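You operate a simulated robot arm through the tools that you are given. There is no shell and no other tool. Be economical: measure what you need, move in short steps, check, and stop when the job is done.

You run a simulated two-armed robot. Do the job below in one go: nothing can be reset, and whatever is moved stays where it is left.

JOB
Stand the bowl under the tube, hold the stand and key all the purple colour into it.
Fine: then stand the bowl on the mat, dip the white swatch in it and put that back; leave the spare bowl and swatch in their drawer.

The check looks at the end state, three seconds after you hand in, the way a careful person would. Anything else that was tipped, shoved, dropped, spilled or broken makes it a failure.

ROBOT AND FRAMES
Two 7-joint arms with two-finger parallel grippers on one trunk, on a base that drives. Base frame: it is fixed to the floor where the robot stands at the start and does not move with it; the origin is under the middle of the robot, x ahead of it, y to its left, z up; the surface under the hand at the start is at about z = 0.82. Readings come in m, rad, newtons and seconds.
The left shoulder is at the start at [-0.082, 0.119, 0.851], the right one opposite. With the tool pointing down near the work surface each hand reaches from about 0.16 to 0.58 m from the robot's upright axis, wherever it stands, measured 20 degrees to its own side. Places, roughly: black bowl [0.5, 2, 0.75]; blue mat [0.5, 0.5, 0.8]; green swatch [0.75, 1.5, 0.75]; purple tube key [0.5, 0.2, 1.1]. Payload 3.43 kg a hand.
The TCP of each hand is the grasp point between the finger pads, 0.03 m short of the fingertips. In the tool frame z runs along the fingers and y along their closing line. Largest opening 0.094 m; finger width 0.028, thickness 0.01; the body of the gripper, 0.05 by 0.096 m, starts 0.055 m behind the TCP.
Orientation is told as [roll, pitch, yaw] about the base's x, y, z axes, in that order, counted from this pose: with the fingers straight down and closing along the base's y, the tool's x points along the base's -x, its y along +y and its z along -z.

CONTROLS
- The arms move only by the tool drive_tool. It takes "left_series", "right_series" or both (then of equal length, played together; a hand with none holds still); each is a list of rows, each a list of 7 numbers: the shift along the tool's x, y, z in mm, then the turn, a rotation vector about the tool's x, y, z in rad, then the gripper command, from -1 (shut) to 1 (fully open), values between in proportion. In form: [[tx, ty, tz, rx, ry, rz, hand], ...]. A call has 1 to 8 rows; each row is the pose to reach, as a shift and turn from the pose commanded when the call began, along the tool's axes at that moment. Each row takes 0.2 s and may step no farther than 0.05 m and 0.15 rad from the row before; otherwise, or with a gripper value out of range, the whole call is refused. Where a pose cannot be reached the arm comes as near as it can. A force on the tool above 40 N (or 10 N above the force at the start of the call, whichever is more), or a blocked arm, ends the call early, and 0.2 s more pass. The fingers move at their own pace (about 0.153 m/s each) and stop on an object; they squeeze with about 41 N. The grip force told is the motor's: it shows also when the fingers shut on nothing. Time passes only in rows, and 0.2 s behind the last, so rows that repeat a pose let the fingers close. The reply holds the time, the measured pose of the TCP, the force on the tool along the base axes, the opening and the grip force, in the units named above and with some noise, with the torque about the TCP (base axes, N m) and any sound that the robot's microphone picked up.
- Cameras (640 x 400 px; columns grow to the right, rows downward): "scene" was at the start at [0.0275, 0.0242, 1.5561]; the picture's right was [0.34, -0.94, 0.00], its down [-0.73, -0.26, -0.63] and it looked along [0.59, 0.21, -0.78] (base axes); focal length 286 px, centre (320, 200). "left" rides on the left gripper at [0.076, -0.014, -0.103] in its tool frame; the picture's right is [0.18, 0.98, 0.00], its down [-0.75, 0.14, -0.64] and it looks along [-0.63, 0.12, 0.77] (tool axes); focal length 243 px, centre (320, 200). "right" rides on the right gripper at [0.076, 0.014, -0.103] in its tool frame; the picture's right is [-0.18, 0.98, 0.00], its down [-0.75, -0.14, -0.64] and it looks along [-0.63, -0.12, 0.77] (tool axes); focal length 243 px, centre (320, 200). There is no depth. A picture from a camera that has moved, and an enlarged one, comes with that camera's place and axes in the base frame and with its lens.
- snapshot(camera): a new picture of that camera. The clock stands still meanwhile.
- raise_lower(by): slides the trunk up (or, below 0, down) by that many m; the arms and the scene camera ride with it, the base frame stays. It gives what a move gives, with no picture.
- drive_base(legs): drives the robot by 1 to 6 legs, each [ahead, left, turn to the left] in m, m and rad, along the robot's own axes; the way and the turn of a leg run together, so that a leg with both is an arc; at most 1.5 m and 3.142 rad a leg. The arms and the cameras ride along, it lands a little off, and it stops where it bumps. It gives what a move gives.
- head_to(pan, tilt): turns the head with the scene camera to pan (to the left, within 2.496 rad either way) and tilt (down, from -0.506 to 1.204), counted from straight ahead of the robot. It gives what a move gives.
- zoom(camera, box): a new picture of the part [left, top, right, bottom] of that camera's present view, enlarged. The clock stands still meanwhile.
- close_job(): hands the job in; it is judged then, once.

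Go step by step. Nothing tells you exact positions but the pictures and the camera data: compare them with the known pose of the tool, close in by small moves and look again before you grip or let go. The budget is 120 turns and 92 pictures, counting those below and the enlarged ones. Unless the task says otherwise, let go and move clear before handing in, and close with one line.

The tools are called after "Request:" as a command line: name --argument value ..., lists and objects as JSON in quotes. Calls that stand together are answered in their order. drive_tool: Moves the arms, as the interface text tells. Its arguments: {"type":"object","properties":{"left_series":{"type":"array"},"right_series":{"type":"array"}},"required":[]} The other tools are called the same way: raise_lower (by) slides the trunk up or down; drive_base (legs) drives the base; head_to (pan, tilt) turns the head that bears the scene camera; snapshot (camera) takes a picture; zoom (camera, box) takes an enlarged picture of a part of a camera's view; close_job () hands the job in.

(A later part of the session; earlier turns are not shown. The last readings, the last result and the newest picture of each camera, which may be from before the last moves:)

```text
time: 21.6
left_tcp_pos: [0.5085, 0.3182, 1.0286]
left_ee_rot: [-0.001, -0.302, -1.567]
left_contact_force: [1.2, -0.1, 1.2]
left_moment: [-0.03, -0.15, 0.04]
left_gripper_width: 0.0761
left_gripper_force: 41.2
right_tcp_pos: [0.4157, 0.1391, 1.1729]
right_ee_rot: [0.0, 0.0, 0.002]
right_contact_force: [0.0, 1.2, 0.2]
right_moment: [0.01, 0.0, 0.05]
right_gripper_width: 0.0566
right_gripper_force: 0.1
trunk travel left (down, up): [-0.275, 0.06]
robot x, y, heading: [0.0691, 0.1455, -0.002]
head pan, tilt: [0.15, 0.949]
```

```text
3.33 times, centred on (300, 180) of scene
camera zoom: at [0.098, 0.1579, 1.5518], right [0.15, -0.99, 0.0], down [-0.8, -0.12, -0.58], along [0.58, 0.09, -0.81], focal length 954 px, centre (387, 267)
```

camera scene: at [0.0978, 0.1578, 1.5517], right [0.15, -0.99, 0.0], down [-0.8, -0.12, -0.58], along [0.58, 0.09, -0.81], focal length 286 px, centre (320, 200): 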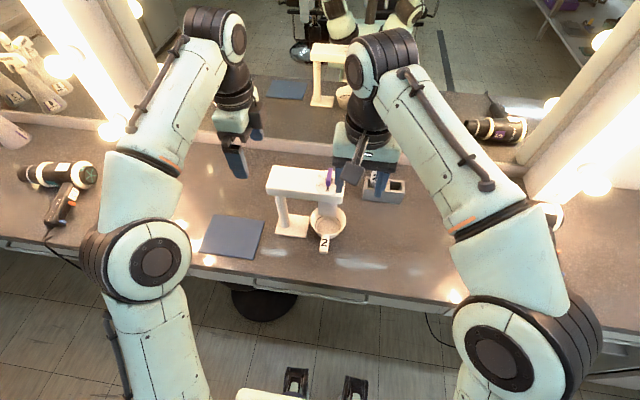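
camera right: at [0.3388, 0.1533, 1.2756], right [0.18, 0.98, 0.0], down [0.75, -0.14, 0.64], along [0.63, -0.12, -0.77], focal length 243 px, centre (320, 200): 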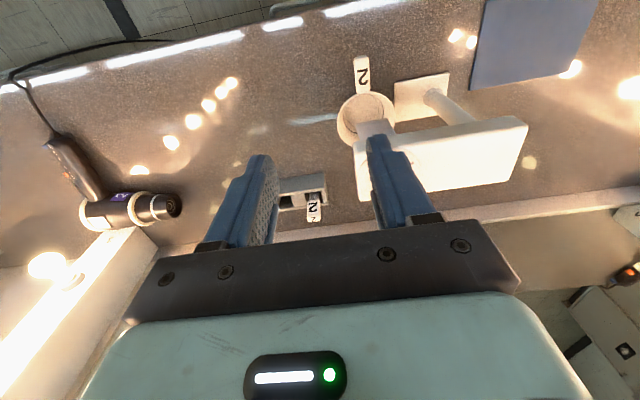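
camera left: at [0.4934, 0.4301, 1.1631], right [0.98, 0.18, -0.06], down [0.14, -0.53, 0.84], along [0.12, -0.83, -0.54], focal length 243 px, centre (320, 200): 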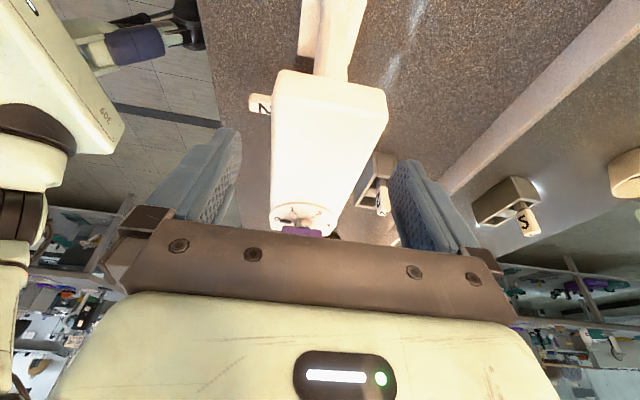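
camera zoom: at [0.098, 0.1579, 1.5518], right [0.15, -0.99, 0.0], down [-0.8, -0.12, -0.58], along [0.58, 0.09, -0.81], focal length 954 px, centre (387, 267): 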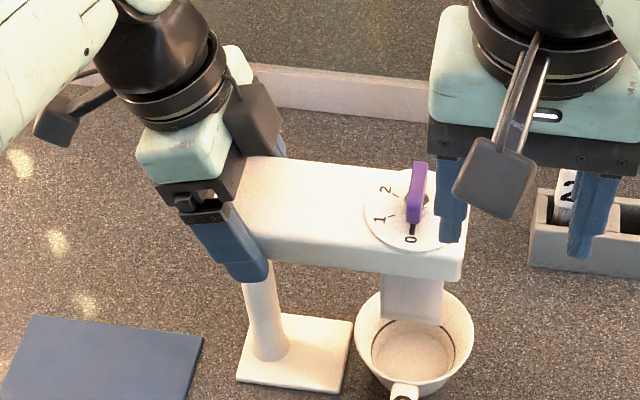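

The stand is held (76 mm wide, nothing shifted). The key must turn clockwise 180° (0→3), so I'll wind the right wrist counter-clockwise first, keeping its camera away from the left hand, and see how far it goes.

Request:
drive_tool --right_series '[[0, 0, 0, 0, 0, -0.15, 0.2], [0, 0, 0, 0, 0, -0.3, 0.2], [0, 0, 0, 0, 0, -0.45, 0.2], [0, 0, 0, 0, 0, -0.6, 0.2], [0, 0, 0, 0, 0, -0.75, 0.2], [0, 0, 0, 0, 0, -0.9, 0.2], [0, 0, 0, 0, 0, -1.05, 0.2], [0, 0, 0, 0, 0, -1.2, 0.2]]'

Request:
drive_tool --right_series '[[0, 0, 0, 0, 0, -0.15, 0.2], [0, 0, 0, 0, 0, -0.3, 0.2], [0, 0, 0, 0, 0, -0.45, 0.2], [0, 0, 0, 0, 0, -0.6, 0.2], [0, 0, 0, 0, 0, -0.75, 0.2], [0, 0, 0, 0, 0, -0.9, 0.2], [0, 0, 0, 0, 0, -1.05, 0.2], [0, 0, 0, 0, 0, -1.2, 0.2]]'

Request:
drive_tool --right_series '[[0, 0, 0, 0, 0, -0.15, 0.2], [0, 0, 0, 0, 0, -0.3, 0.2], [0, 0, 0, 0, 0, -0.45, 0.2], [0, 0, 0, 0, 0, -0.6, 0.2], [0, 0, 0, 0, 0, -0.74, 0.2]]'

Request:
snapshot --camera "scene"

Request:
snapshot --camera "right"

```text
time: 23.4
left_tcp_pos: [0.5088, 0.3183, 1.0285]
left_ee_rot: [-0.002, -0.302, -1.566]
left_contact_force: [1.5, 0.1, 0.4]
left_moment: [-0.01, -0.13, 0.04]
left_gripper_width: 0.076
left_gripper_force: 41.1
right_tcp_pos: [0.4159, 0.138, 1.1728]
right_ee_rot: [0.001, 0.0, 1.204]
right_contact_force: [-0.5, -0.1, 0.1]
right_moment: [-0.02, -0.01, -0.01]
right_gripper_width: 0.0567
right_gripper_force: 0.2
trunk travel left (down, up): [-0.275, 0.06]
robot x, y, heading: [0.0679, 0.1495, 0.001]
head pan, tilt: [0.15, 0.949]
```

```text
time: 25.2
left_tcp_pos: [0.509, 0.3181, 1.0286]
left_ee_rot: [-0.003, -0.301, -1.568]
left_contact_force: [1.1, 0.2, 1.2]
left_moment: [-0.01, -0.13, 0.04]
left_gripper_width: 0.0763
left_gripper_force: 40.9
right_tcp_pos: [0.4157, 0.1393, 1.1741]
right_ee_rot: [0.001, 0.001, 2.405]
right_contact_force: [-0.2, 0.2, 0.4]
right_moment: [-0.01, 0.01, -0.02]
right_gripper_width: 0.0563
right_gripper_force: 0.1
trunk travel left (down, up): [-0.275, 0.06]
robot x, y, heading: [0.0706, 0.1472, 0.005]
head pan, tilt: [0.15, 0.949]
```

```text
time: 26.4
left_tcp_pos: [0.5089, 0.3184, 1.0283]
left_ee_rot: [-0.001, -0.302, -1.567]
left_contact_force: [1.2, -0.3, 0.7]
left_moment: [-0.02, -0.1, 0.03]
left_gripper_width: 0.0762
left_gripper_force: 41.0
right_tcp_pos: [0.4164, 0.1387, 1.1739]
right_ee_rot: [-0.001, 0.001, -3.14]
right_contact_force: [-0.3, -0.6, 1.0]
right_moment: [0.02, -0.01, 0.01]
right_gripper_width: 0.0564
right_gripper_force: 0.1
trunk travel left (down, up): [-0.275, 0.06]
robot x, y, heading: [0.071, 0.1499, 0.004]
head pan, tilt: [0.15, 0.949]
```

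```text
56 pictures are left
camera scene: at [0.098, 0.1578, 1.5517], right [0.15, -0.99, 0.0], down [-0.8, -0.12, -0.58], along [0.58, 0.09, -0.81], focal length 286 px, centre (320, 200)
```

scene: 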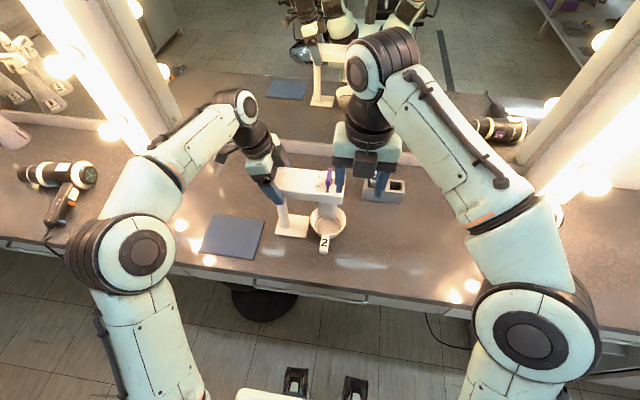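

```text
55 pictures are left
camera right: at [0.4913, 0.1249, 1.2757], right [-0.18, -0.98, 0.0], down [-0.75, 0.14, 0.64], along [-0.63, 0.12, -0.77], focal length 243 px, centre (320, 200)
```

right: 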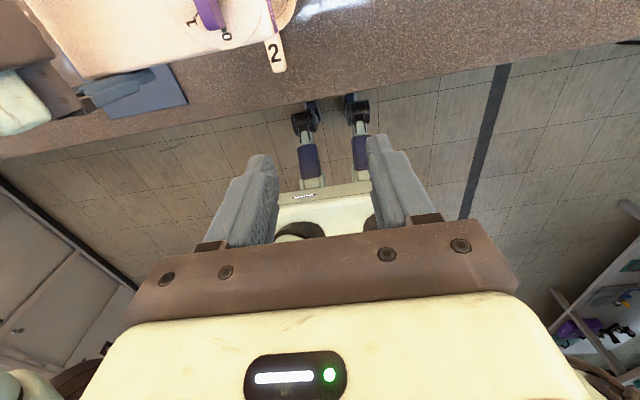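

The wrist reaches the full half-turn. I'll move it over the key at this height and look.

Request:
drive_tool --right_series '[[30, -20, -5, 0, 0, 0, 0.2], [60, -40, -5, 0, 0, 0, 0.2], [90, -60, -5, 0, 0, 0, 0.2], [95, -64, 0, 0, 0, 0, 0.2]]'

Request:
snapshot --camera "right"

Request:
zoom --camera "scene" --box '[220, 90, 420, 240]'

```text
time: 27.4
left_tcp_pos: [0.5084, 0.3176, 1.0281]
left_ee_rot: [-0.002, -0.3, -1.566]
left_contact_force: [0.8, 2.3, 2.9]
left_moment: [0.2, 0.21, -0.1]
left_gripper_width: 0.0762
left_gripper_force: 40.4
right_tcp_pos: [0.4605, 0.1707, 1.1434]
right_ee_rot: [-0.002, 0.0, 3.142]
right_contact_force: [1.2, 0.6, 0.1]
right_moment: [0.01, 0.04, -0.04]
right_gripper_width: 0.0563
right_gripper_force: 0.0
right hand out of reach, approached as far as the arm can: row 2, 3, 4
trunk travel left (down, up): [-0.275, 0.06]
robot x, y, heading: [0.0675, 0.1497, 0.003]
head pan, tilt: [0.15, 0.949]
```

```text
54 pictures are left
camera right: at [0.5354, 0.1572, 1.2452], right [-0.18, -0.98, 0.0], down [-0.75, 0.14, 0.64], along [-0.63, 0.12, -0.77], focal length 243 px, centre (320, 200)
```

right: 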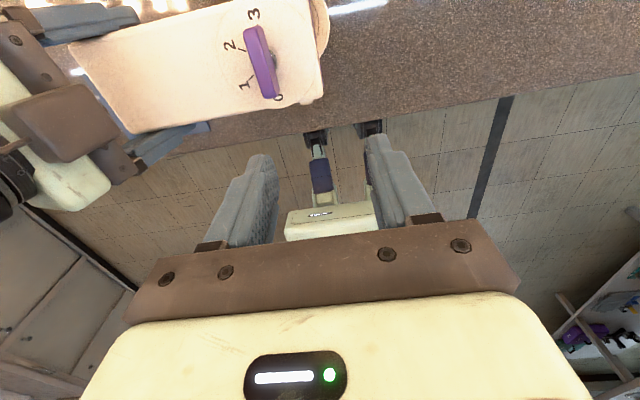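

```text
2.67 times, centred on (320, 165) of scene
camera zoom: at [0.0981, 0.1569, 1.5517], right [0.15, -0.99, 0.0], down [-0.8, -0.12, -0.58], along [0.58, 0.09, -0.81], focal length 764 px, centre (320, 293)
```

zoom: 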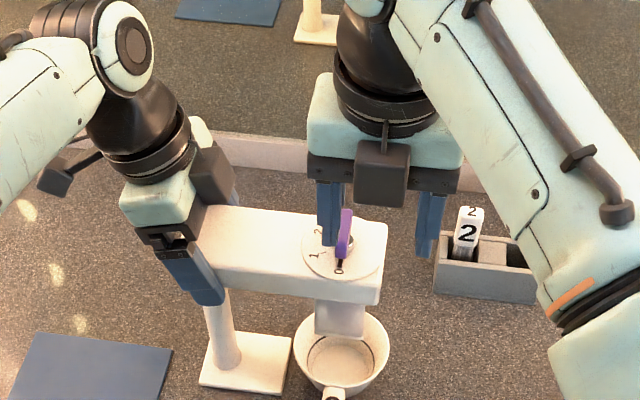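

The right arm runs out of reach at that height. Raising the trunk 6 cm gives margin; I'll open the left hand for that, raise, then re-grip the stand.

Request:
drive_tool --left_series '[[0, 0, 0, 0, 0, 0, 0.7], [0, 0, 0, 0, 0, 0, 1], [0, 0, 0, 0, 0, 0, 1]]'

Request:
raise_lower --by 0.058

Request:
snapshot --camera "scene"

Request:
snapshot --camera "right"

```text
time: 28.2
left_tcp_pos: [0.5092, 0.3183, 1.0278]
left_ee_rot: [-0.003, -0.301, -1.567]
left_contact_force: [-0.1, 0.1, -0.3]
left_moment: [0.0, 0.01, 0.0]
left_gripper_width: 0.0938
left_gripper_force: 0.0
right_tcp_pos: [0.4598, 0.1725, 1.1439]
right_ee_rot: [0.0, 0.001, 3.142]
right_contact_force: [-0.7, -0.4, -1.0]
right_moment: [0.0, 0.0, -0.02]
right_gripper_width: 0.0565
right_gripper_force: 0.0
trunk travel left (down, up): [-0.275, 0.06]
robot x, y, heading: [0.0715, 0.1539, -0.001]
head pan, tilt: [0.15, 0.949]
```

```text
time: 29.2
left_tcp_pos: [0.5082, 0.3184, 1.0864]
left_ee_rot: [-0.003, -0.301, -1.567]
left_contact_force: [-1.4, 0.2, 0.0]
left_moment: [0.01, -0.02, 0.01]
left_gripper_width: 0.094
left_gripper_force: 0.0
right_tcp_pos: [0.4606, 0.1711, 1.2002]
right_ee_rot: [0.001, -0.001, 3.141]
right_contact_force: [-0.3, -0.3, 0.2]
right_moment: [-0.03, -0.02, -0.01]
right_gripper_width: 0.0566
right_gripper_force: 0.0
trunk travel left (down, up): [-0.333, 0.002]
robot x, y, heading: [0.0702, 0.148, 0.001]
head pan, tilt: [0.15, 0.949]
```

```text
52 pictures are left
camera scene: at [0.0964, 0.1579, 1.6133], right [0.15, -0.99, 0.0], down [-0.8, -0.12, -0.58], along [0.58, 0.09, -0.81], focal length 286 px, centre (320, 200)
```

scene: 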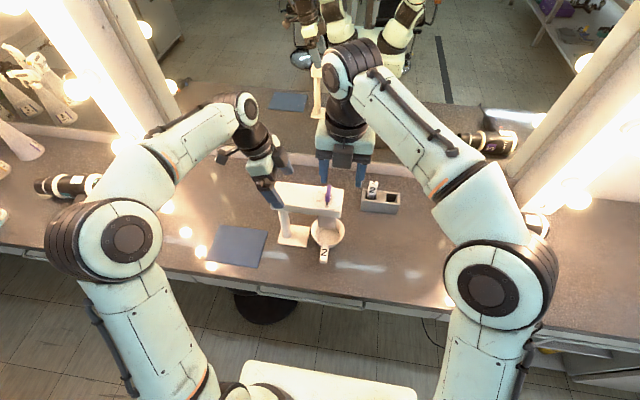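

```text
51 pictures are left
camera right: at [0.5354, 0.1584, 1.3029], right [-0.18, -0.98, 0.0], down [-0.75, 0.14, 0.64], along [-0.63, 0.12, -0.77], focal length 243 px, centre (320, 200)
```

right: 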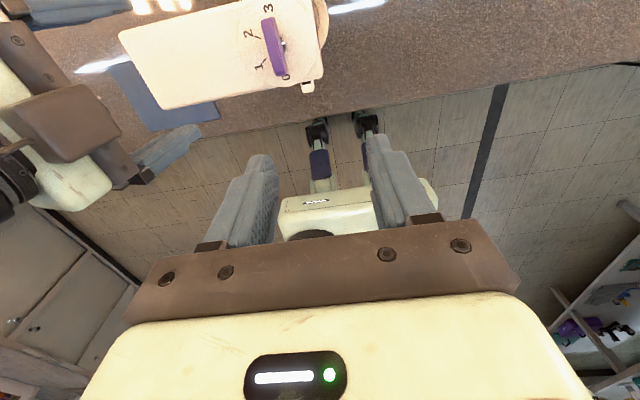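

The trunk is up and the left hand rose cleanly. The key's centre works out at (0.511, 0.1995, 1.075). I'll lower the left hand back down on the stand arm and grip it again.

Request:
drive_tool --left_series '[[4.5, 0, 14, 0, 0, 0, 1], [9, 0, 28, 0, 0, 0, 1], [13, 0, 42, 0, 0, 0, 1], [17, 0, 55, 0, 0, 0, 1], [17, 0, 55, 0, 0, 0, 0.65], [17, 0, 55, 0, 0, 0, 0.3], [17, 0, 55, 0, 0, 0, -1], [17, 0, 55, 0, 0, 0, -1]]'

Request:
drive_tool --right_series '[[20, -12, 0, 0, 0, 0, 0.2], [40, -24, 0, 0, 0, 0, 0.2], [50.5, -28.5, 20, 0, 0, 0, 0.2], [50.5, -28.5, 50, 0, 0, 0, 0.2], [50.5, -28.5, 70, 0, 0, 0, 0.2]]'

Request:
snapshot --camera "right"

Request:
zoom --camera "scene" --box '[220, 90, 420, 260]'

```text
time: 31.0
left_tcp_pos: [0.5086, 0.3174, 1.0294]
left_ee_rot: [-0.002, -0.301, -1.567]
left_contact_force: [-0.6, 0.5, -0.1]
left_moment: [0.01, -0.03, -0.02]
left_gripper_width: 0.0761
left_gripper_force: 41.1
right_tcp_pos: [0.4603, 0.1712, 1.2009]
right_ee_rot: [-0.001, -0.001, 3.142]
right_contact_force: [0.5, 0.6, 0.1]
right_moment: [0.03, -0.01, 0.04]
right_gripper_width: 0.0564
right_gripper_force: 0.1
trunk travel left (down, up): [-0.333, 0.002]
robot x, y, heading: [0.0704, 0.1485, 0.001]
head pan, tilt: [0.15, 0.949]
```

```text
time: 32.2
left_tcp_pos: [0.5089, 0.3182, 1.0295]
left_ee_rot: [-0.003, -0.304, -1.566]
left_contact_force: [-0.5, -0.3, -0.1]
left_moment: [0.08, -0.02, 0.0]
left_gripper_width: 0.0761
left_gripper_force: 41.1
right_tcp_pos: [0.5113, 0.2006, 1.1317]
right_ee_rot: [0.0, 0.001, 3.141]
right_contact_force: [0.3, -0.4, -0.9]
right_moment: [-0.02, 0.04, 0.01]
right_gripper_width: 0.0566
right_gripper_force: 0.1
trunk travel left (down, up): [-0.333, 0.002]
robot x, y, heading: [0.0724, 0.1476, 0.0]
head pan, tilt: [0.15, 0.949]
```

```text
50 pictures are left
camera right: at [0.5866, 0.1867, 1.2328], right [-0.18, -0.98, 0.0], down [-0.75, 0.14, 0.64], along [-0.63, 0.12, -0.77], focal length 243 px, centre (320, 200)
```

right: 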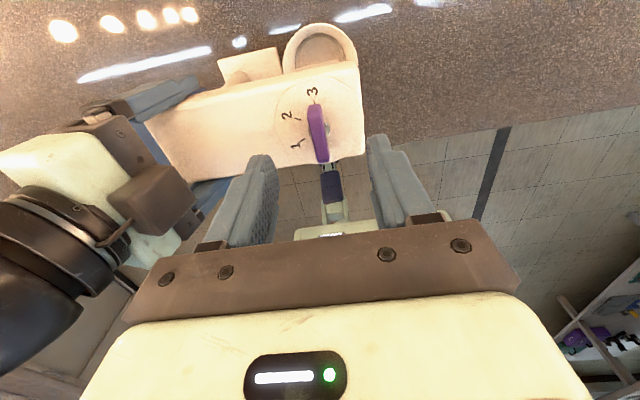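

```text
2.35 times, centred on (320, 175) of scene
camera zoom: at [0.0974, 0.158, 1.6133], right [0.15, -0.99, 0.0], down [-0.8, -0.12, -0.58], along [0.58, 0.09, -0.81], focal length 674 px, centre (320, 259)
```

zoom: 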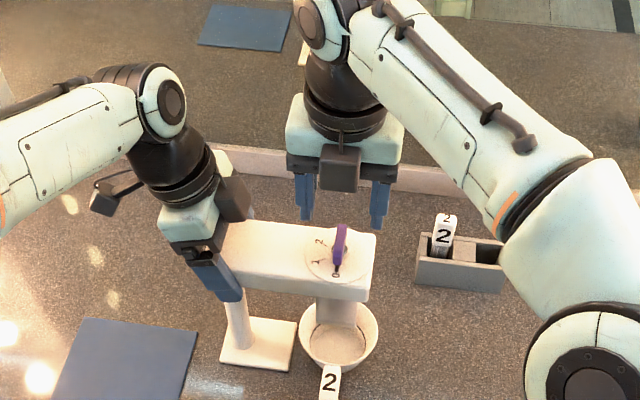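

The key sits centred between the fingers. I'll lower straight down 46 mm with force checks and look once more.

Request:
drive_tool --right_series '[[0, 0, 15, 0, 0, 0, 0.2], [0, 0, 30, 0, 0, 0, 0.1], [0, 0, 40, 0, 0, 0, 0], [0, 0, 46, 0, 0, 0, -0.2]]'

Request:
zoom --camera "right" --box '[220, 80, 420, 240]'

Request:
zoom --camera "scene" --box '[260, 130, 400, 220]'

```text
time: 33.2
left_tcp_pos: [0.5085, 0.3173, 1.0277]
left_ee_rot: [-0.001, -0.301, -1.568]
left_contact_force: [0.4, -0.4, 0.3]
left_moment: [0.06, 0.01, 0.01]
left_gripper_width: 0.0756
left_gripper_force: 41.7
right_tcp_pos: [0.5109, 0.2005, 1.0846]
right_ee_rot: [-0.001, -0.001, 3.141]
right_contact_force: [-0.3, 0.2, -0.3]
right_moment: [-0.02, -0.01, -0.04]
right_gripper_width: 0.0376
right_gripper_force: 0.0
trunk travel left (down, up): [-0.333, 0.002]
robot x, y, heading: [0.0727, 0.1475, 0.002]
head pan, tilt: [0.15, 0.949]
```

```text
2.50 times, centred on (320, 160) of right
camera zoom: at [0.5869, 0.1871, 1.1867], right [-0.18, -0.98, 0.0], down [-0.75, 0.14, 0.64], along [-0.63, 0.12, -0.77], focal length 606 px, centre (320, 300)
```

zoom: 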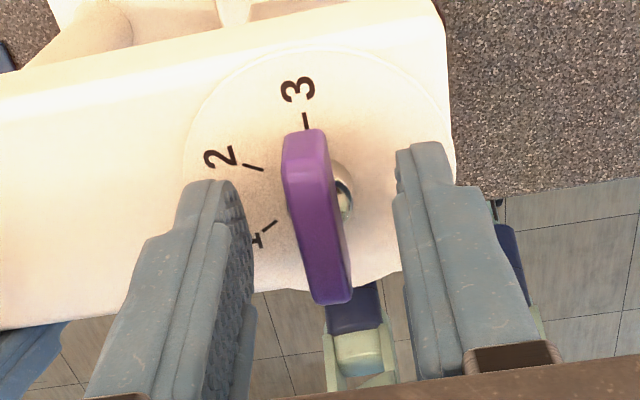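

```text
4.44 times, centred on (330, 175) of scene
camera zoom: at [0.0973, 0.1579, 1.6133], right [0.15, -0.99, 0.0], down [-0.8, -0.12, -0.58], along [0.58, 0.09, -0.81], focal length 1273 px, centre (276, 311)
```

zoom: 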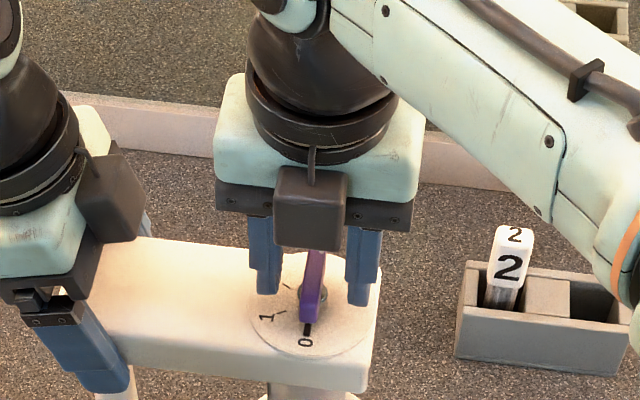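

Key aligned within about 1 mm; it sits a bit low, so I'll ease down 5 mm more and close on it.

Request:
drive_tool --right_series '[[0, 0, 2.5, 0, 0, 0, -0.4], [0, 0, 5, 0, 0, 0, -0.55]]'

Request:
drive_tool --right_series '[[0, 0, 0, 0, 0, 0, -0.7], [0, 0, 0, 0, 0, 0, -1], [0, 0, 0, 0, 0, 0, -1]]'

Request:
zoom --camera "right" --box '[220, 80, 420, 240]'

```text
time: 33.8
left_tcp_pos: [0.5083, 0.3178, 1.0275]
left_ee_rot: [-0.001, -0.302, -1.568]
left_contact_force: [-0.3, 0.4, -0.3]
left_moment: [0.08, 0.02, 0.04]
left_gripper_width: 0.0758
left_gripper_force: 41.1
right_tcp_pos: [0.5116, 0.2015, 1.0792]
right_ee_rot: [0.0, -0.002, 3.141]
right_contact_force: [1.1, 0.1, -0.5]
right_moment: [0.03, 0.02, 0.03]
right_gripper_width: 0.021
right_gripper_force: 0.1
trunk travel left (down, up): [-0.333, 0.002]
robot x, y, heading: [0.069, 0.1439, 0.001]
head pan, tilt: [0.15, 0.949]
```

```text
time: 34.6
left_tcp_pos: [0.5082, 0.3167, 1.0289]
left_ee_rot: [-0.002, -0.302, -1.569]
left_contact_force: [0.3, -3.0, 0.7]
left_moment: [0.11, 0.01, -0.04]
left_gripper_width: 0.0762
left_gripper_force: 41.5
right_tcp_pos: [0.5117, 0.2008, 1.0791]
right_ee_rot: [-0.002, 0.0, 3.143]
right_contact_force: [0.0, 3.2, 0.8]
right_moment: [0.13, -0.03, 0.0]
right_gripper_width: 0.0156
right_gripper_force: 40.8
trunk travel left (down, up): [-0.333, 0.002]
robot x, y, heading: [0.0713, 0.1501, 0.004]
head pan, tilt: [0.15, 0.949]
```

```text
2.50 times, centred on (320, 160) of right
camera zoom: at [0.5867, 0.1873, 1.1819], right [-0.18, -0.98, 0.0], down [-0.75, 0.14, 0.64], along [-0.63, 0.12, -0.77], focal length 606 px, centre (320, 300)
```

zoom: 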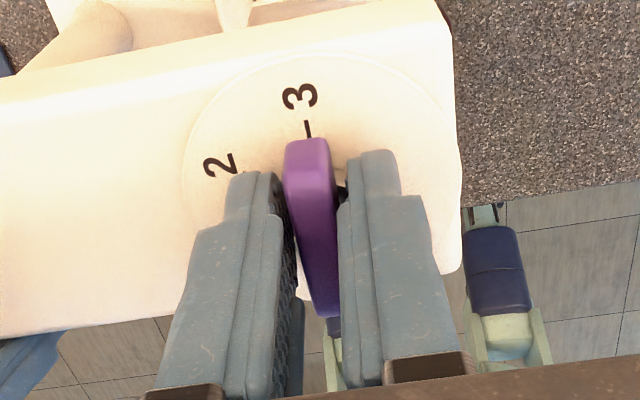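

The key is held. I'll start turning clockwise with a small first part and watch the forces.

Request:
drive_tool --right_series '[[0, 0, 0, 0, 0, 0.1, -1], [0, 0, 0, 0, 0, 0.2, -1], [0, 0, 0, 0, 0, 0.3, -1], [0, 0, 0, 0, 0, 0.4, -1]]'

Request:
zoom --camera "scene" --box '[240, 110, 400, 260]'

```text
time: 35.6
left_tcp_pos: [0.5075, 0.3185, 1.0289]
left_ee_rot: [-0.002, -0.301, -1.567]
left_contact_force: [-0.4, -4.2, -0.5]
left_moment: [0.03, -0.3, -0.14]
left_gripper_width: 0.0761
left_gripper_force: 41.0
right_tcp_pos: [0.5106, 0.2, 1.0803]
right_ee_rot: [0.001, 0.0, 2.738]
right_contact_force: [1.1, 4.3, 0.0]
right_moment: [0.17, 0.18, 0.02]
right_gripper_width: 0.0153
right_gripper_force: 40.8
trunk travel left (down, up): [-0.333, 0.002]
robot x, y, heading: [0.0699, 0.1494, 0.006]
head pan, tilt: [0.15, 0.949]
```

```text
2.67 times, centred on (320, 185) of scene
camera zoom: at [0.0973, 0.1579, 1.6133], right [0.15, -0.99, 0.0], down [-0.8, -0.12, -0.58], along [0.58, 0.09, -0.81], focal length 764 px, centre (320, 240)
```

zoom: 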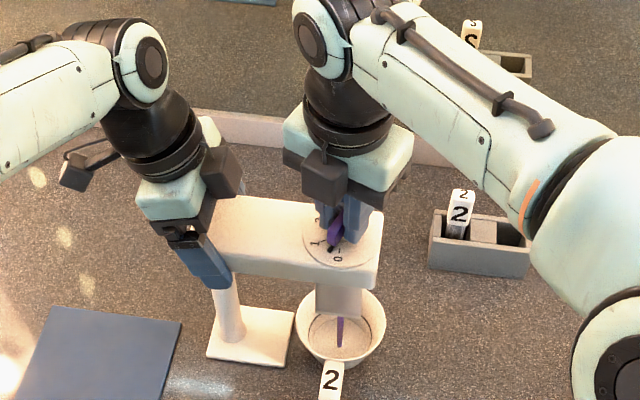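

Tint is already running into the bowl and nothing shifts. I'll keep turning.

Request:
drive_tool --right_series '[[0, 0, 0, 0, 0, 0.12, -1], [0, 0, 0, 0, 0, 0.24, -1], [0, 0, 0, 0, 0, 0.36, -1], [0, 0, 0, 0, 0, 0.48, -1], [0, 0, 0, 0, 0, 0.6, -1], [0, 0, 0, 0, 0, 0.72, -1], [0, 0, 0, 0, 0, 0.84, -1], [0, 0, 0, 0, 0, 0.96, -1]]'

Request:
zoom --camera "scene" --box '[240, 110, 400, 260]'

```text
time: 37.4
left_tcp_pos: [0.5091, 0.3189, 1.0289]
left_ee_rot: [-0.001, -0.3, -1.564]
left_contact_force: [11.9, 6.7, -3.8]
left_moment: [-0.12, 0.09, 1.34]
left_gripper_width: 0.076
left_gripper_force: 41.1
right_tcp_pos: [0.5115, 0.201, 1.0807]
right_ee_rot: [0.002, 0.0, 1.778]
right_contact_force: [-12.4, -7.1, 3.2]
right_moment: [0.18, 0.45, 0.02]
right_gripper_width: 0.0155
right_gripper_force: 40.6
trunk travel left (down, up): [-0.333, 0.002]
robot x, y, heading: [0.0719, 0.1498, -0.001]
head pan, tilt: [0.15, 0.949]
```

```text
2.67 times, centred on (320, 185) of scene
camera zoom: at [0.0973, 0.158, 1.6133], right [0.15, -0.99, 0.0], down [-0.8, -0.12, -0.58], along [0.58, 0.09, -0.81], focal length 764 px, centre (320, 240)
```

zoom: 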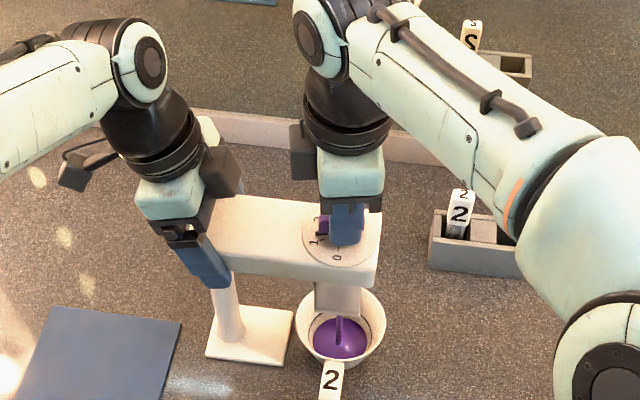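

It's at about 78°, filling nicely, but side force has built up (my axis is slightly off). I'll ease the hand 3 mm the way the key pushes it.

Request:
drive_tool --right_series '[[0.5, 1.5, 0, 0, 0, 0, -1], [1, 3, 0, 0, 0, 0, -1]]'

```text
time: 38.0
left_tcp_pos: [0.5073, 0.3176, 1.0283]
left_ee_rot: [-0.004, -0.299, -1.572]
left_contact_force: [5.5, 4.4, -2.1]
left_moment: [0.53, 0.19, 0.65]
left_gripper_width: 0.0761
left_gripper_force: 41.0
right_tcp_pos: [0.5086, 0.1987, 1.0785]
right_ee_rot: [-0.002, 0.0, 1.78]
right_contact_force: [-6.3, -4.5, 2.5]
right_moment: [-0.35, 0.11, 0.01]
right_gripper_width: 0.0156
right_gripper_force: 41.2
trunk travel left (down, up): [-0.333, 0.002]
robot x, y, heading: [0.0715, 0.146, 0.005]
head pan, tilt: [0.15, 0.949]
```

That helped; the forces say the axis is near (0.505, 0.2015), so the grip point must follow a small circle. I'll continue turning along that arc.

Request:
drive_tool --right_series '[[3, 3.7, 0, 0, 0, 0, -1], [2.8, 4.5, 0, 0, 0, 0.13, -1], [2.5, 5.3, 0, 0, 0, 0.26, -1], [2.2, 6.1, 0, 0, 0, 0.39, -1], [1.7, 6.9, 0, 0, 0, 0.52, -1], [1.3, 7.6, 0, 0, 0, 0.65, -1], [0.8, 8.1, 0, 0, 0, 0.78, -1]]'

Request:
zoom --camera "scene" --box '[240, 110, 400, 260]'

```text
time: 39.6
left_tcp_pos: [0.5079, 0.3179, 1.0292]
left_ee_rot: [-0.001, -0.302, -1.568]
left_contact_force: [-14.9, -12.1, 0.6]
left_moment: [-0.24, -0.14, -1.66]
left_gripper_width: 0.077
left_gripper_force: 41.0
right_tcp_pos: [0.5006, 0.1966, 1.0787]
right_ee_rot: [-0.002, -0.003, 0.996]
right_contact_force: [15.3, 11.8, -0.2]
right_moment: [0.55, -0.59, 0.04]
right_gripper_width: 0.0154
right_gripper_force: 41.4
trunk travel left (down, up): [-0.333, 0.002]
robot x, y, heading: [0.0712, 0.1486, 0.002]
head pan, tilt: [0.15, 0.949]
```

```text
2.67 times, centred on (320, 185) of scene
camera zoom: at [0.0972, 0.158, 1.6133], right [0.15, -0.99, 0.0], down [-0.8, -0.12, -0.58], along [0.58, 0.09, -0.81], focal length 764 px, centre (320, 240)
```

zoom: 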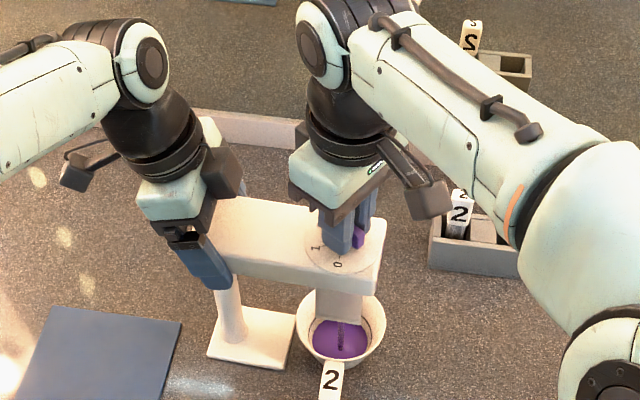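

I over-corrected: the side force flipped. I'll relax back 4 mm each way and re-read.

Request:
drive_tool --right_series '[[-2, -0.5, 0, 0, 0, 0, -1], [-4, -0.9, 0, 0, 0, 0, -1], [-5.5, -1.2, 0, 0, 0, 0, -1]]'

```text
time: 40.4
left_tcp_pos: [0.5084, 0.3203, 1.0282]
left_ee_rot: [0.001, -0.299, -1.563]
left_contact_force: [0.5, 0.0, -1.7]
left_moment: [-0.08, 0.23, 0.13]
left_gripper_width: 0.0769
left_gripper_force: 41.4
right_tcp_pos: [0.5036, 0.1994, 1.0799]
right_ee_rot: [0.001, 0.005, 1.0]
right_contact_force: [-1.5, -0.9, 2.5]
right_moment: [0.38, -0.14, -0.01]
right_gripper_width: 0.0154
right_gripper_force: 40.8
trunk travel left (down, up): [-0.333, 0.002]
robot x, y, heading: [0.0716, 0.149, 0.002]
head pan, tilt: [0.15, 0.949]
```

Side force is near zero and the refined axis is (0.507, 0.202). I'll turn the rest, about 57°, along the refined arc to mark 3.

Request:
drive_tool --right_series '[[-0.1, 0.3, 0, 0, 0, 0.125, -1], [-0.1, 0.7, 0, 0, 0, 0.25, -1], [-0.2, 1.0, 0, 0, 0, 0.375, -1], [-0.3, 1.3, 0, 0, 0, 0.5, -1], [-0.6, 1.6, 0, 0, 0, 0.625, -1], [-1.0, 1.9, 0, 0, 0, 0.75, -1]]'

Request:
zoom --camera "scene" --box '[240, 110, 400, 260]'

```text
time: 41.8
left_tcp_pos: [0.5081, 0.3194, 1.0282]
left_ee_rot: [-0.001, -0.3, -1.565]
left_contact_force: [-0.5, 15.0, -0.8]
left_moment: [0.13, -0.43, -0.13]
left_gripper_width: 0.0764
left_gripper_force: 40.8
right_tcp_pos: [0.5045, 0.2008, 1.0786]
right_ee_rot: [-0.002, 0.0, 0.247]
right_contact_force: [-0.1, -14.2, 3.9]
right_moment: [-0.58, 0.54, -0.02]
right_gripper_width: 0.0153
right_gripper_force: 41.3
trunk travel left (down, up): [-0.333, 0.002]
robot x, y, heading: [0.0718, 0.1505, 0.003]
head pan, tilt: [0.15, 0.949]
```

```text
2.67 times, centred on (320, 185) of scene
camera zoom: at [0.0969, 0.1579, 1.6133], right [0.15, -0.99, 0.0], down [-0.8, -0.12, -0.58], along [0.58, 0.09, -0.81], focal length 764 px, centre (320, 240)
```

zoom: 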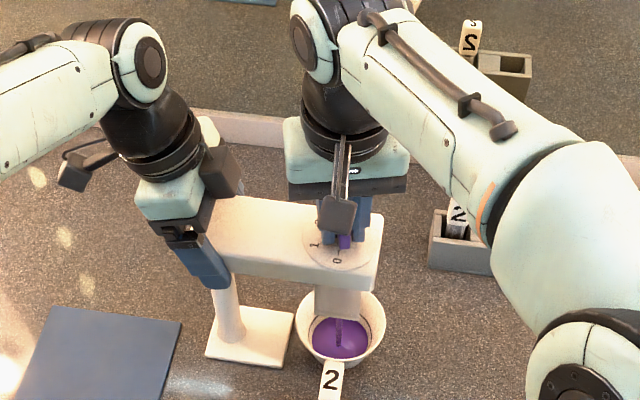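

Side force again in y; I'll ease back 2.5 mm while finishing the last 15°.

Request:
drive_tool --right_series '[[0.3, -1.3, 0, 0, 0, 0, -1], [0.6, -2.6, 0, 0, 0, 0.07, -1], [0.6, -2.6, 0, 0, 0, 0.15, -1], [0.6, -2.6, 0, 0, 0, 0.22, -1], [0.6, -2.6, 0, 0, 0, 0.27, -1]]'

Request:
zoom --camera "right" --box '[220, 80, 420, 240]'

Request:
zoom --camera "scene" --box '[280, 160, 380, 260]'

```text
time: 43.0
left_tcp_pos: [0.5081, 0.3172, 1.0287]
left_ee_rot: [-0.003, -0.302, -1.569]
left_contact_force: [-4.4, 6.9, -0.6]
left_moment: [0.11, -0.31, -0.66]
left_gripper_width: 0.0762
left_gripper_force: 40.9
right_tcp_pos: [0.5042, 0.2003, 1.0798]
right_ee_rot: [0.002, 0.0, -0.021]
right_contact_force: [5.1, -6.8, 1.7]
right_moment: [-0.2, 0.26, 0.0]
right_gripper_width: 0.0155
right_gripper_force: 41.3
trunk travel left (down, up): [-0.333, 0.002]
robot x, y, heading: [0.0704, 0.1506, -0.001]
head pan, tilt: [0.15, 0.949]
```

```text
2.50 times, centred on (320, 160) of right
camera zoom: at [0.4268, 0.2163, 1.1819], right [0.2, 0.98, 0.0], down [0.75, -0.16, 0.64], along [0.63, -0.13, -0.77], focal length 606 px, centre (320, 300)
```

zoom: 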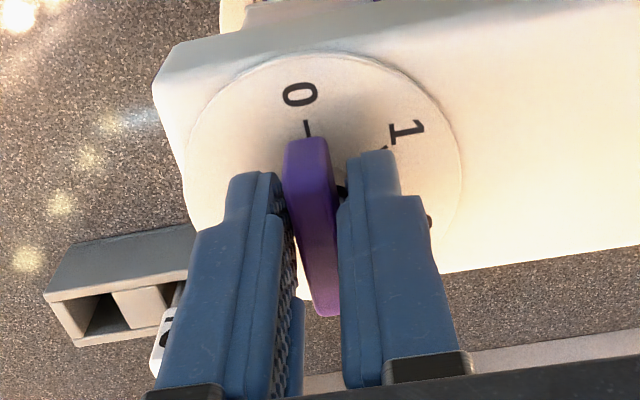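

```text
4.00 times, centred on (330, 210) of scene
camera zoom: at [0.097, 0.158, 1.6133], right [0.15, -0.99, 0.0], down [-0.8, -0.12, -0.58], along [0.58, 0.09, -0.81], focal length 1145 px, centre (280, 160)
```

zoom: 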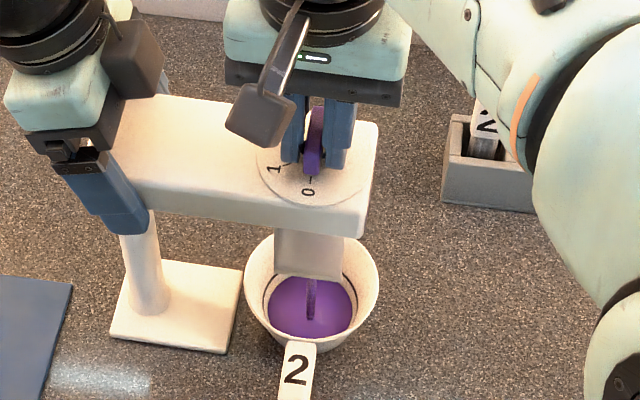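

The pointer is at 3 and tint still runs. I'll press slightly further toward the stop and let it run out.

Request:
drive_tool --right_series '[[0, -1, 0, 0, 0, 0.04, -1], [0, -1, 0, 0, 0, 0.06, -1], [0, -1, 0, 0, 0, 0.06, -1], [0, -1, 0, 0, 0, 0.06, -1], [0, -1, 0, 0, 0, 0.06, -1], [0, -1, 0, 0, 0, 0.06, -1], [0, -1, 0, 0, 0, 0.06, -1]]'

Request:
zoom --camera "scene" --box '[280, 160, 380, 260]'

```text
time: 44.6
left_tcp_pos: [0.5094, 0.3172, 1.0286]
left_ee_rot: [-0.002, -0.302, -1.569]
left_contact_force: [-6.1, -7.4, 0.1]
left_moment: [0.2, -0.08, -1.1]
left_gripper_width: 0.076
left_gripper_force: 41.2
right_tcp_pos: [0.5038, 0.2005, 1.0797]
right_ee_rot: [0.003, 0.002, -0.079]
right_contact_force: [5.9, 8.0, 0.6]
right_moment: [0.22, -0.29, 0.32]
right_gripper_width: 0.0156
right_gripper_force: 41.0
trunk travel left (down, up): [-0.333, 0.002]
robot x, y, heading: [0.0729, 0.1457, -0.001]
head pan, tilt: [0.15, 0.949]
```

```text
4.00 times, centred on (330, 210) of scene
camera zoom: at [0.0973, 0.1579, 1.6133], right [0.15, -0.99, 0.0], down [-0.8, -0.12, -0.58], along [0.58, 0.09, -0.81], focal length 1145 px, centre (280, 160)
```

zoom: 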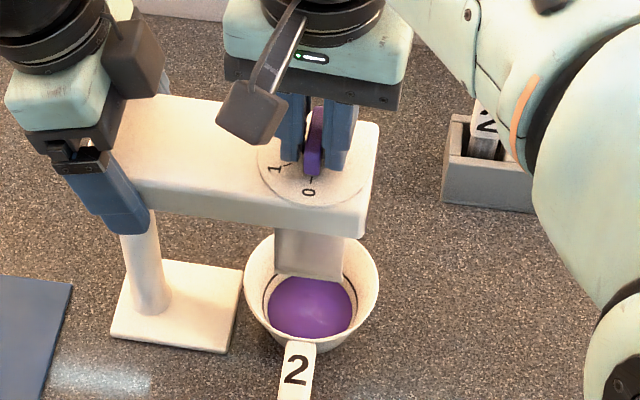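

The stop is felt (torque 0.32) and the stream has ended, with the level at the line. I'll open the right hand and lift off, still holding the stand.

Request:
drive_tool --right_series '[[0, 0.5, 0, 0, 0, -0.02, -0.6], [0, 0.5, 0, 0, 0, -0.02, -0.2], [0, 0.5, 0, 0, 0, -0.02, -0.2], [0, 0, -30, 0, 0, 0, -0.2], [0, 0, -65, 0, 0, 0, -0.2], [0, 0, -90, 0, 0, 0, -0.2], [30, 0, -110, 0, 0, 0, -0.2]]'

Request:
zoom --camera "scene" --box '[240, 120, 400, 260]'

Request:
zoom --camera "right" --box '[220, 60, 480, 260]'

```text
time: 46.2
left_tcp_pos: [0.5083, 0.3181, 1.028]
left_ee_rot: [-0.001, -0.299, -1.569]
left_contact_force: [-1.0, 0.2, 1.6]
left_moment: [-0.03, 0.25, -0.07]
left_gripper_width: 0.076
left_gripper_force: 41.1
right_tcp_pos: [0.472, 0.2022, 1.1891]
right_ee_rot: [-0.001, 0.0, -0.079]
right_contact_force: [0.0, -1.0, -0.6]
right_moment: [-0.02, -0.05, -0.03]
right_gripper_width: 0.0373
right_gripper_force: 0.1
trunk travel left (down, up): [-0.333, 0.002]
robot x, y, heading: [0.0739, 0.1481, 0.003]
head pan, tilt: [0.15, 0.949]
```

```text
2.86 times, centred on (320, 190) of scene
camera zoom: at [0.0956, 0.1575, 1.6132], right [0.15, -0.99, 0.0], down [-0.8, -0.12, -0.58], along [0.58, 0.09, -0.81], focal length 818 px, centre (320, 229)
```

zoom: 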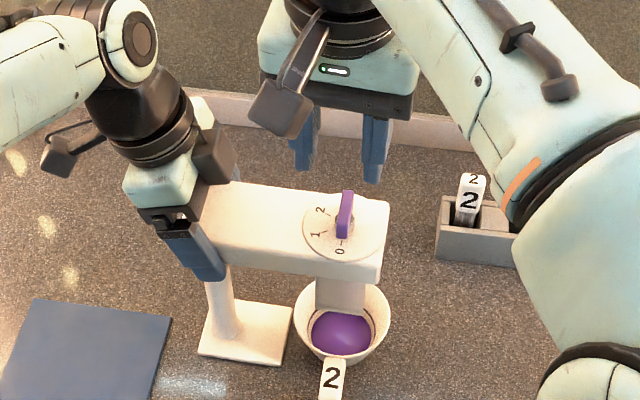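

```text
2.00 times, centred on (350, 160) of right
camera zoom: at [0.3962, 0.2227, 1.2923], right [0.26, 0.97, 0.0], down [0.74, -0.2, 0.64], along [0.62, -0.17, -0.77], focal length 485 px, centre (260, 280)
```

zoom: 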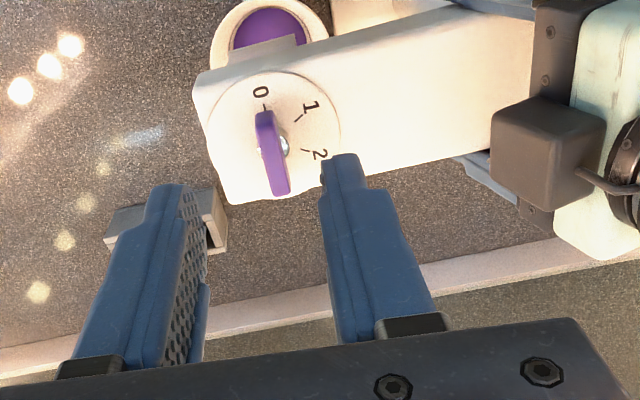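

All tint is in, key at its stop. Now I release the stand with the left hand, lifting straight up, and look.

Request:
drive_tool --left_series '[[0, 0, 0, 0, 0, 0, 0.7], [0, 0, 0, 0, 0, 0, 1], [0, 0, 0, 0, 0, 0, 1], [-7, 0, -22, 0, 0, 0, 1], [-15, 0, -48, 0, 0, 0, 1], [-24, 0, -77, 0, 0, 0, 1], [15, 0, -100, 0, 0, 0, 1]]' --right_series '[[0, -10, -5, 0, 0, 0, 0], [10, -30, -5, 0, 0, 0, 0], [20, -50, -5, 0, 0, 0, 0], [30, -80, -5, 0, 0, 0, 0], [40, -110, -5, 0, 0, 0, 0], [50, -140, -5, 0, 0, 0, 0], [60, -170, -5, 0, 0, 0, 0]]'

Request:
snapshot --camera "scene"

```text
time: 47.8
left_tcp_pos: [0.5094, 0.3612, 1.12]
left_ee_rot: [-0.002, -0.302, -1.569]
left_contact_force: [0.1, 0.2, -0.3]
left_moment: [-0.02, 0.0, 0.02]
left_gripper_width: 0.0939
left_gripper_force: 0.0
right_tcp_pos: [0.4011, 0.0362, 1.1939]
right_ee_rot: [0.0, 0.002, -0.078]
right_contact_force: [0.8, 0.5, -0.1]
right_moment: [-0.01, 0.02, -0.01]
right_gripper_width: 0.0468
right_gripper_force: 0.0
trunk travel left (down, up): [-0.333, 0.002]
robot x, y, heading: [0.0715, 0.1483, 0.003]
head pan, tilt: [0.15, 0.949]
```

```text
36 pictures are left
camera scene: at [0.0964, 0.1586, 1.6133], right [0.15, -0.99, 0.0], down [-0.8, -0.12, -0.58], along [0.58, 0.09, -0.81], focal length 286 px, centre (320, 200)
```

scene: 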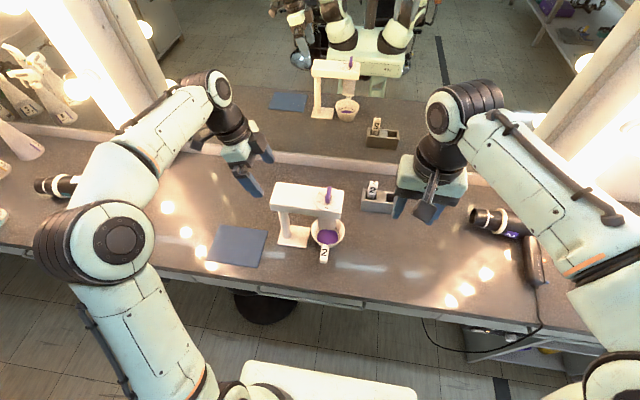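

Stand, bowl and key are undisturbed. The left hand will carry the bowl to the mat, so I'll untilt it and unwind its yaw while bringing it in front of the stand.

Request:
drive_tool --left_series '[[7, -10, -12, 0, 0.1, 0, 0.6], [13, -20, -25, 0, 0.2, 0, 0.6], [20, -30, -37, 0, 0.3, 0, 0.6]]'

Request:
drive_tool --left_series '[[0, -25, 0, 0, 0, -0.145, 0.6], [0, -50, 0, 0, 0, -0.29, 0.6], [0, -75, 0, 0, 0, -0.435, 0.6], [0, -100, 0, 0, 0, -0.58, 0.6], [-15, -125, 10, 0, 0, -0.725, 0.6], [-35, -140, 20, 0, 0, -0.87, 0.6], [-60, -149, 35, 0, 0, -1.015, 0.2], [-90, -149, 50, 0, 0, -1.16, 0.2]]'

Request:
drive_tool --left_series '[[0, 0, 0, 0, 0, -0.14, 0.2], [0, 0, 0, 0, 0, -0.28, 0.2], [0, 0, 0, 0, 0, -0.411, 0.2]]'

```text
time: 48.6
left_tcp_pos: [0.4788, 0.3915, 1.1499]
left_ee_rot: [-0.001, 0.003, -1.566]
left_contact_force: [0.0, -0.7, -0.1]
left_moment: [-0.01, -0.02, 0.0]
left_gripper_width: 0.0753
left_gripper_force: 0.1
right_tcp_pos: [0.4012, 0.0351, 1.1943]
right_ee_rot: [0.001, 0.0, -0.079]
right_contact_force: [0.6, 0.2, -0.2]
right_moment: [-0.02, 0.01, 0.03]
right_gripper_width: 0.0468
right_gripper_force: 0.1
trunk travel left (down, up): [-0.333, 0.002]
robot x, y, heading: [0.07, 0.1514, -0.002]
head pan, tilt: [0.15, 0.949]
```

```text
time: 50.4
left_tcp_pos: [0.3304, 0.3015, 1.0986]
left_ee_rot: [-0.002, 0.002, -0.406]
left_contact_force: [0.3, -0.9, 0.0]
left_moment: [0.05, 0.02, 0.0]
left_gripper_width: 0.0565
left_gripper_force: 0.0
right_tcp_pos: [0.4007, 0.0346, 1.1946]
right_ee_rot: [0.0, 0.0, -0.079]
right_contact_force: [-0.3, -0.4, 0.3]
right_moment: [-0.01, 0.01, -0.02]
right_gripper_width: 0.0469
right_gripper_force: 0.1
trunk travel left (down, up): [-0.333, 0.002]
robot x, y, heading: [0.0718, 0.147, -0.001]
head pan, tilt: [0.15, 0.949]
```

```text
time: 51.2
left_tcp_pos: [0.3309, 0.3014, 1.0999]
left_ee_rot: [-0.001, 0.002, 0.005]
left_contact_force: [-0.7, -0.9, 0.0]
left_moment: [0.01, 0.0, -0.02]
left_gripper_width: 0.0566
left_gripper_force: 0.1
right_tcp_pos: [0.4018, 0.0352, 1.1938]
right_ee_rot: [0.001, 0.0, -0.078]
right_contact_force: [0.1, -0.2, 0.4]
right_moment: [-0.01, 0.0, 0.01]
right_gripper_width: 0.0469
right_gripper_force: 0.0
trunk travel left (down, up): [-0.333, 0.002]
robot x, y, heading: [0.0701, 0.1465, 0.002]
head pan, tilt: [0.15, 0.949]
```

Now the left hand goes to the pre-grasp in front of the bowl handle, tilted as before.

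Request:
drive_tool --left_series '[[-5, -25, 30, 0, -0.1, 0, 0.2], [-15, -50, 60, 0, -0.2, 0, 0.2], [-30, -75, 90, 0, -0.3, 0, 0.2], [-50, -95, 120, 0, -0.4, 0, 0.2], [-69, -102, 145, 0, -0.4, 0, 0.2]]'

Request:
snapshot --camera "left"

```text
time: 52.4
left_tcp_pos: [0.3994, 0.1986, 0.9551]
left_ee_rot: [0.0, -0.4, 0.001]
left_contact_force: [0.2, 0.2, -0.9]
left_moment: [0.01, -0.01, -0.02]
left_gripper_width: 0.0565
left_gripper_force: 0.0
right_tcp_pos: [0.4013, 0.0369, 1.1938]
right_ee_rot: [0.0, 0.001, -0.077]
right_contact_force: [0.3, 0.2, -0.3]
right_moment: [-0.01, 0.04, 0.0]
right_gripper_width: 0.0472
right_gripper_force: 0.1
trunk travel left (down, up): [-0.333, 0.002]
robot x, y, heading: [0.0694, 0.1472, -0.004]
head pan, tilt: [0.15, 0.949]
```

```text
35 pictures are left
camera left: at [0.2892, 0.1849, 1.0196], right [-0.17, 0.98, -0.07], down [0.44, 0.14, 0.88], along [0.88, 0.12, -0.46], focal length 243 px, centre (320, 200)
```

left: 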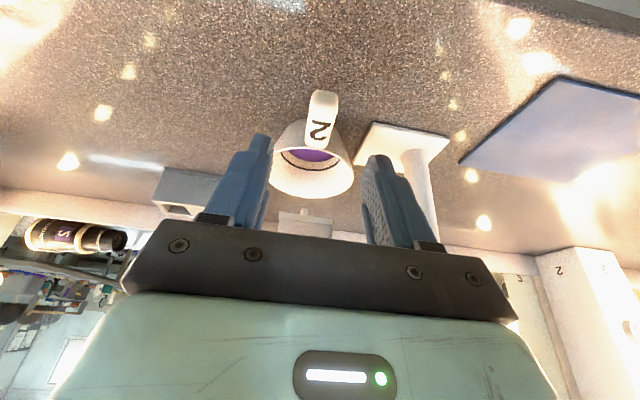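

The handle is centred between the left fingers. I'll advance to the same grasp depth as before and close.

Request:
drive_tool --left_series '[[-1, 0, 35, 0, 0, 0, 0.2], [-2, 0, 70, 0, 0, 0, 0.2], [-2.6, 0.5, 90, 0, 0, 0, 0.2], [-2.6, 0.5, 102, 0, 0, 0, 0.2]]'

Request:
zoom --camera "left" --box '[200, 80, 440, 240]'

```text
time: 53.4
left_tcp_pos: [0.4415, 0.1997, 0.8614]
left_ee_rot: [-0.002, -0.398, 0.004]
left_contact_force: [-0.1, 0.0, 0.1]
left_moment: [0.01, -0.02, -0.03]
left_gripper_width: 0.0568
left_gripper_force: 0.1
right_tcp_pos: [0.4014, 0.0362, 1.1943]
right_ee_rot: [0.0, 0.0, -0.078]
right_contact_force: [-0.1, -1.6, 0.1]
right_moment: [0.0, -0.04, 0.02]
right_gripper_width: 0.047
right_gripper_force: 0.1
trunk travel left (down, up): [-0.333, 0.002]
robot x, y, heading: [0.0685, 0.1502, 0.003]
head pan, tilt: [0.15, 0.949]
```

```text
2.50 times, centred on (320, 160) of left
camera zoom: at [0.331, 0.1856, 0.9256], right [-0.17, 0.98, -0.07], down [0.44, 0.14, 0.88], along [0.88, 0.12, -0.46], focal length 606 px, centre (320, 300)
```

zoom: 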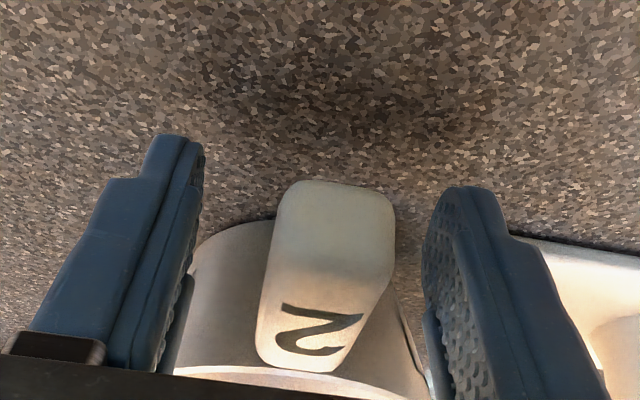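

The handle sits about 3 mm to the left of centre; I'll shift that much, close, then lift 20 mm straight up.

Request:
drive_tool --left_series '[[0, 2.5, 0, 0, 0, 0, 0.2], [0, 2.5, 0, 0, 0, 0, -0.2], [0, 2.5, 0, 0, 0, 0, -1], [0, 2.5, 0, 0, 0, 0, -1], [0, 2.5, 0, 0, 0, 0, -1]]'

Request:
drive_tool --left_series '[[-1.9, 0, -4.6, 0, 0, 0, -1], [-3.9, 0, -9.2, 0, 0, 0, -1], [-5.8, 0, -13.8, 0, 0, 0, -1], [-7.8, 0, -18.4, 0, 0, 0, -1]]'

Request:
zoom --camera "scene" --box '[200, 130, 400, 280]'

```text
time: 54.6
left_tcp_pos: [0.442, 0.2031, 0.8607]
left_ee_rot: [-0.001, -0.399, 0.003]
left_contact_force: [-0.2, -1.4, 0.1]
left_moment: [0.02, 0.06, -0.01]
left_gripper_width: 0.0256
left_gripper_force: 40.8
right_tcp_pos: [0.4009, 0.0358, 1.194]
right_ee_rot: [0.001, 0.0, -0.078]
right_contact_force: [-0.6, 0.0, 0.6]
right_moment: [0.01, 0.02, 0.0]
right_gripper_width: 0.047
right_gripper_force: 0.0
trunk travel left (down, up): [-0.333, 0.002]
robot x, y, heading: [0.0743, 0.1469, 0.003]
head pan, tilt: [0.15, 0.949]
```

```text
time: 55.6
left_tcp_pos: [0.4412, 0.2027, 0.8813]
left_ee_rot: [-0.001, -0.398, 0.004]
left_contact_force: [0.3, 0.3, -0.9]
left_moment: [-0.01, 0.04, -0.02]
left_gripper_width: 0.0255
left_gripper_force: 41.0
right_tcp_pos: [0.4001, 0.0355, 1.1943]
right_ee_rot: [0.0, -0.002, -0.078]
right_contact_force: [-0.3, -1.1, 0.1]
right_moment: [0.02, 0.01, -0.03]
right_gripper_width: 0.0469
right_gripper_force: 0.1
trunk travel left (down, up): [-0.333, 0.002]
robot x, y, heading: [0.0735, 0.1478, 0.004]
head pan, tilt: [0.15, 0.949]
```

```text
2.67 times, centred on (300, 205) of scene
camera zoom: at [0.0971, 0.1579, 1.6133], right [0.15, -0.99, 0.0], down [-0.8, -0.12, -0.58], along [0.58, 0.09, -0.81], focal length 764 px, centre (373, 187)
```

zoom: 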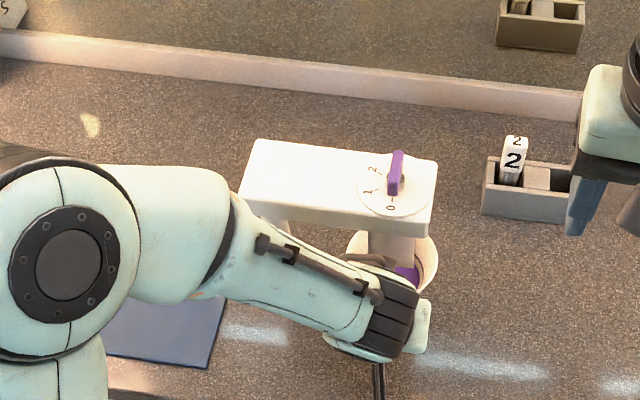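

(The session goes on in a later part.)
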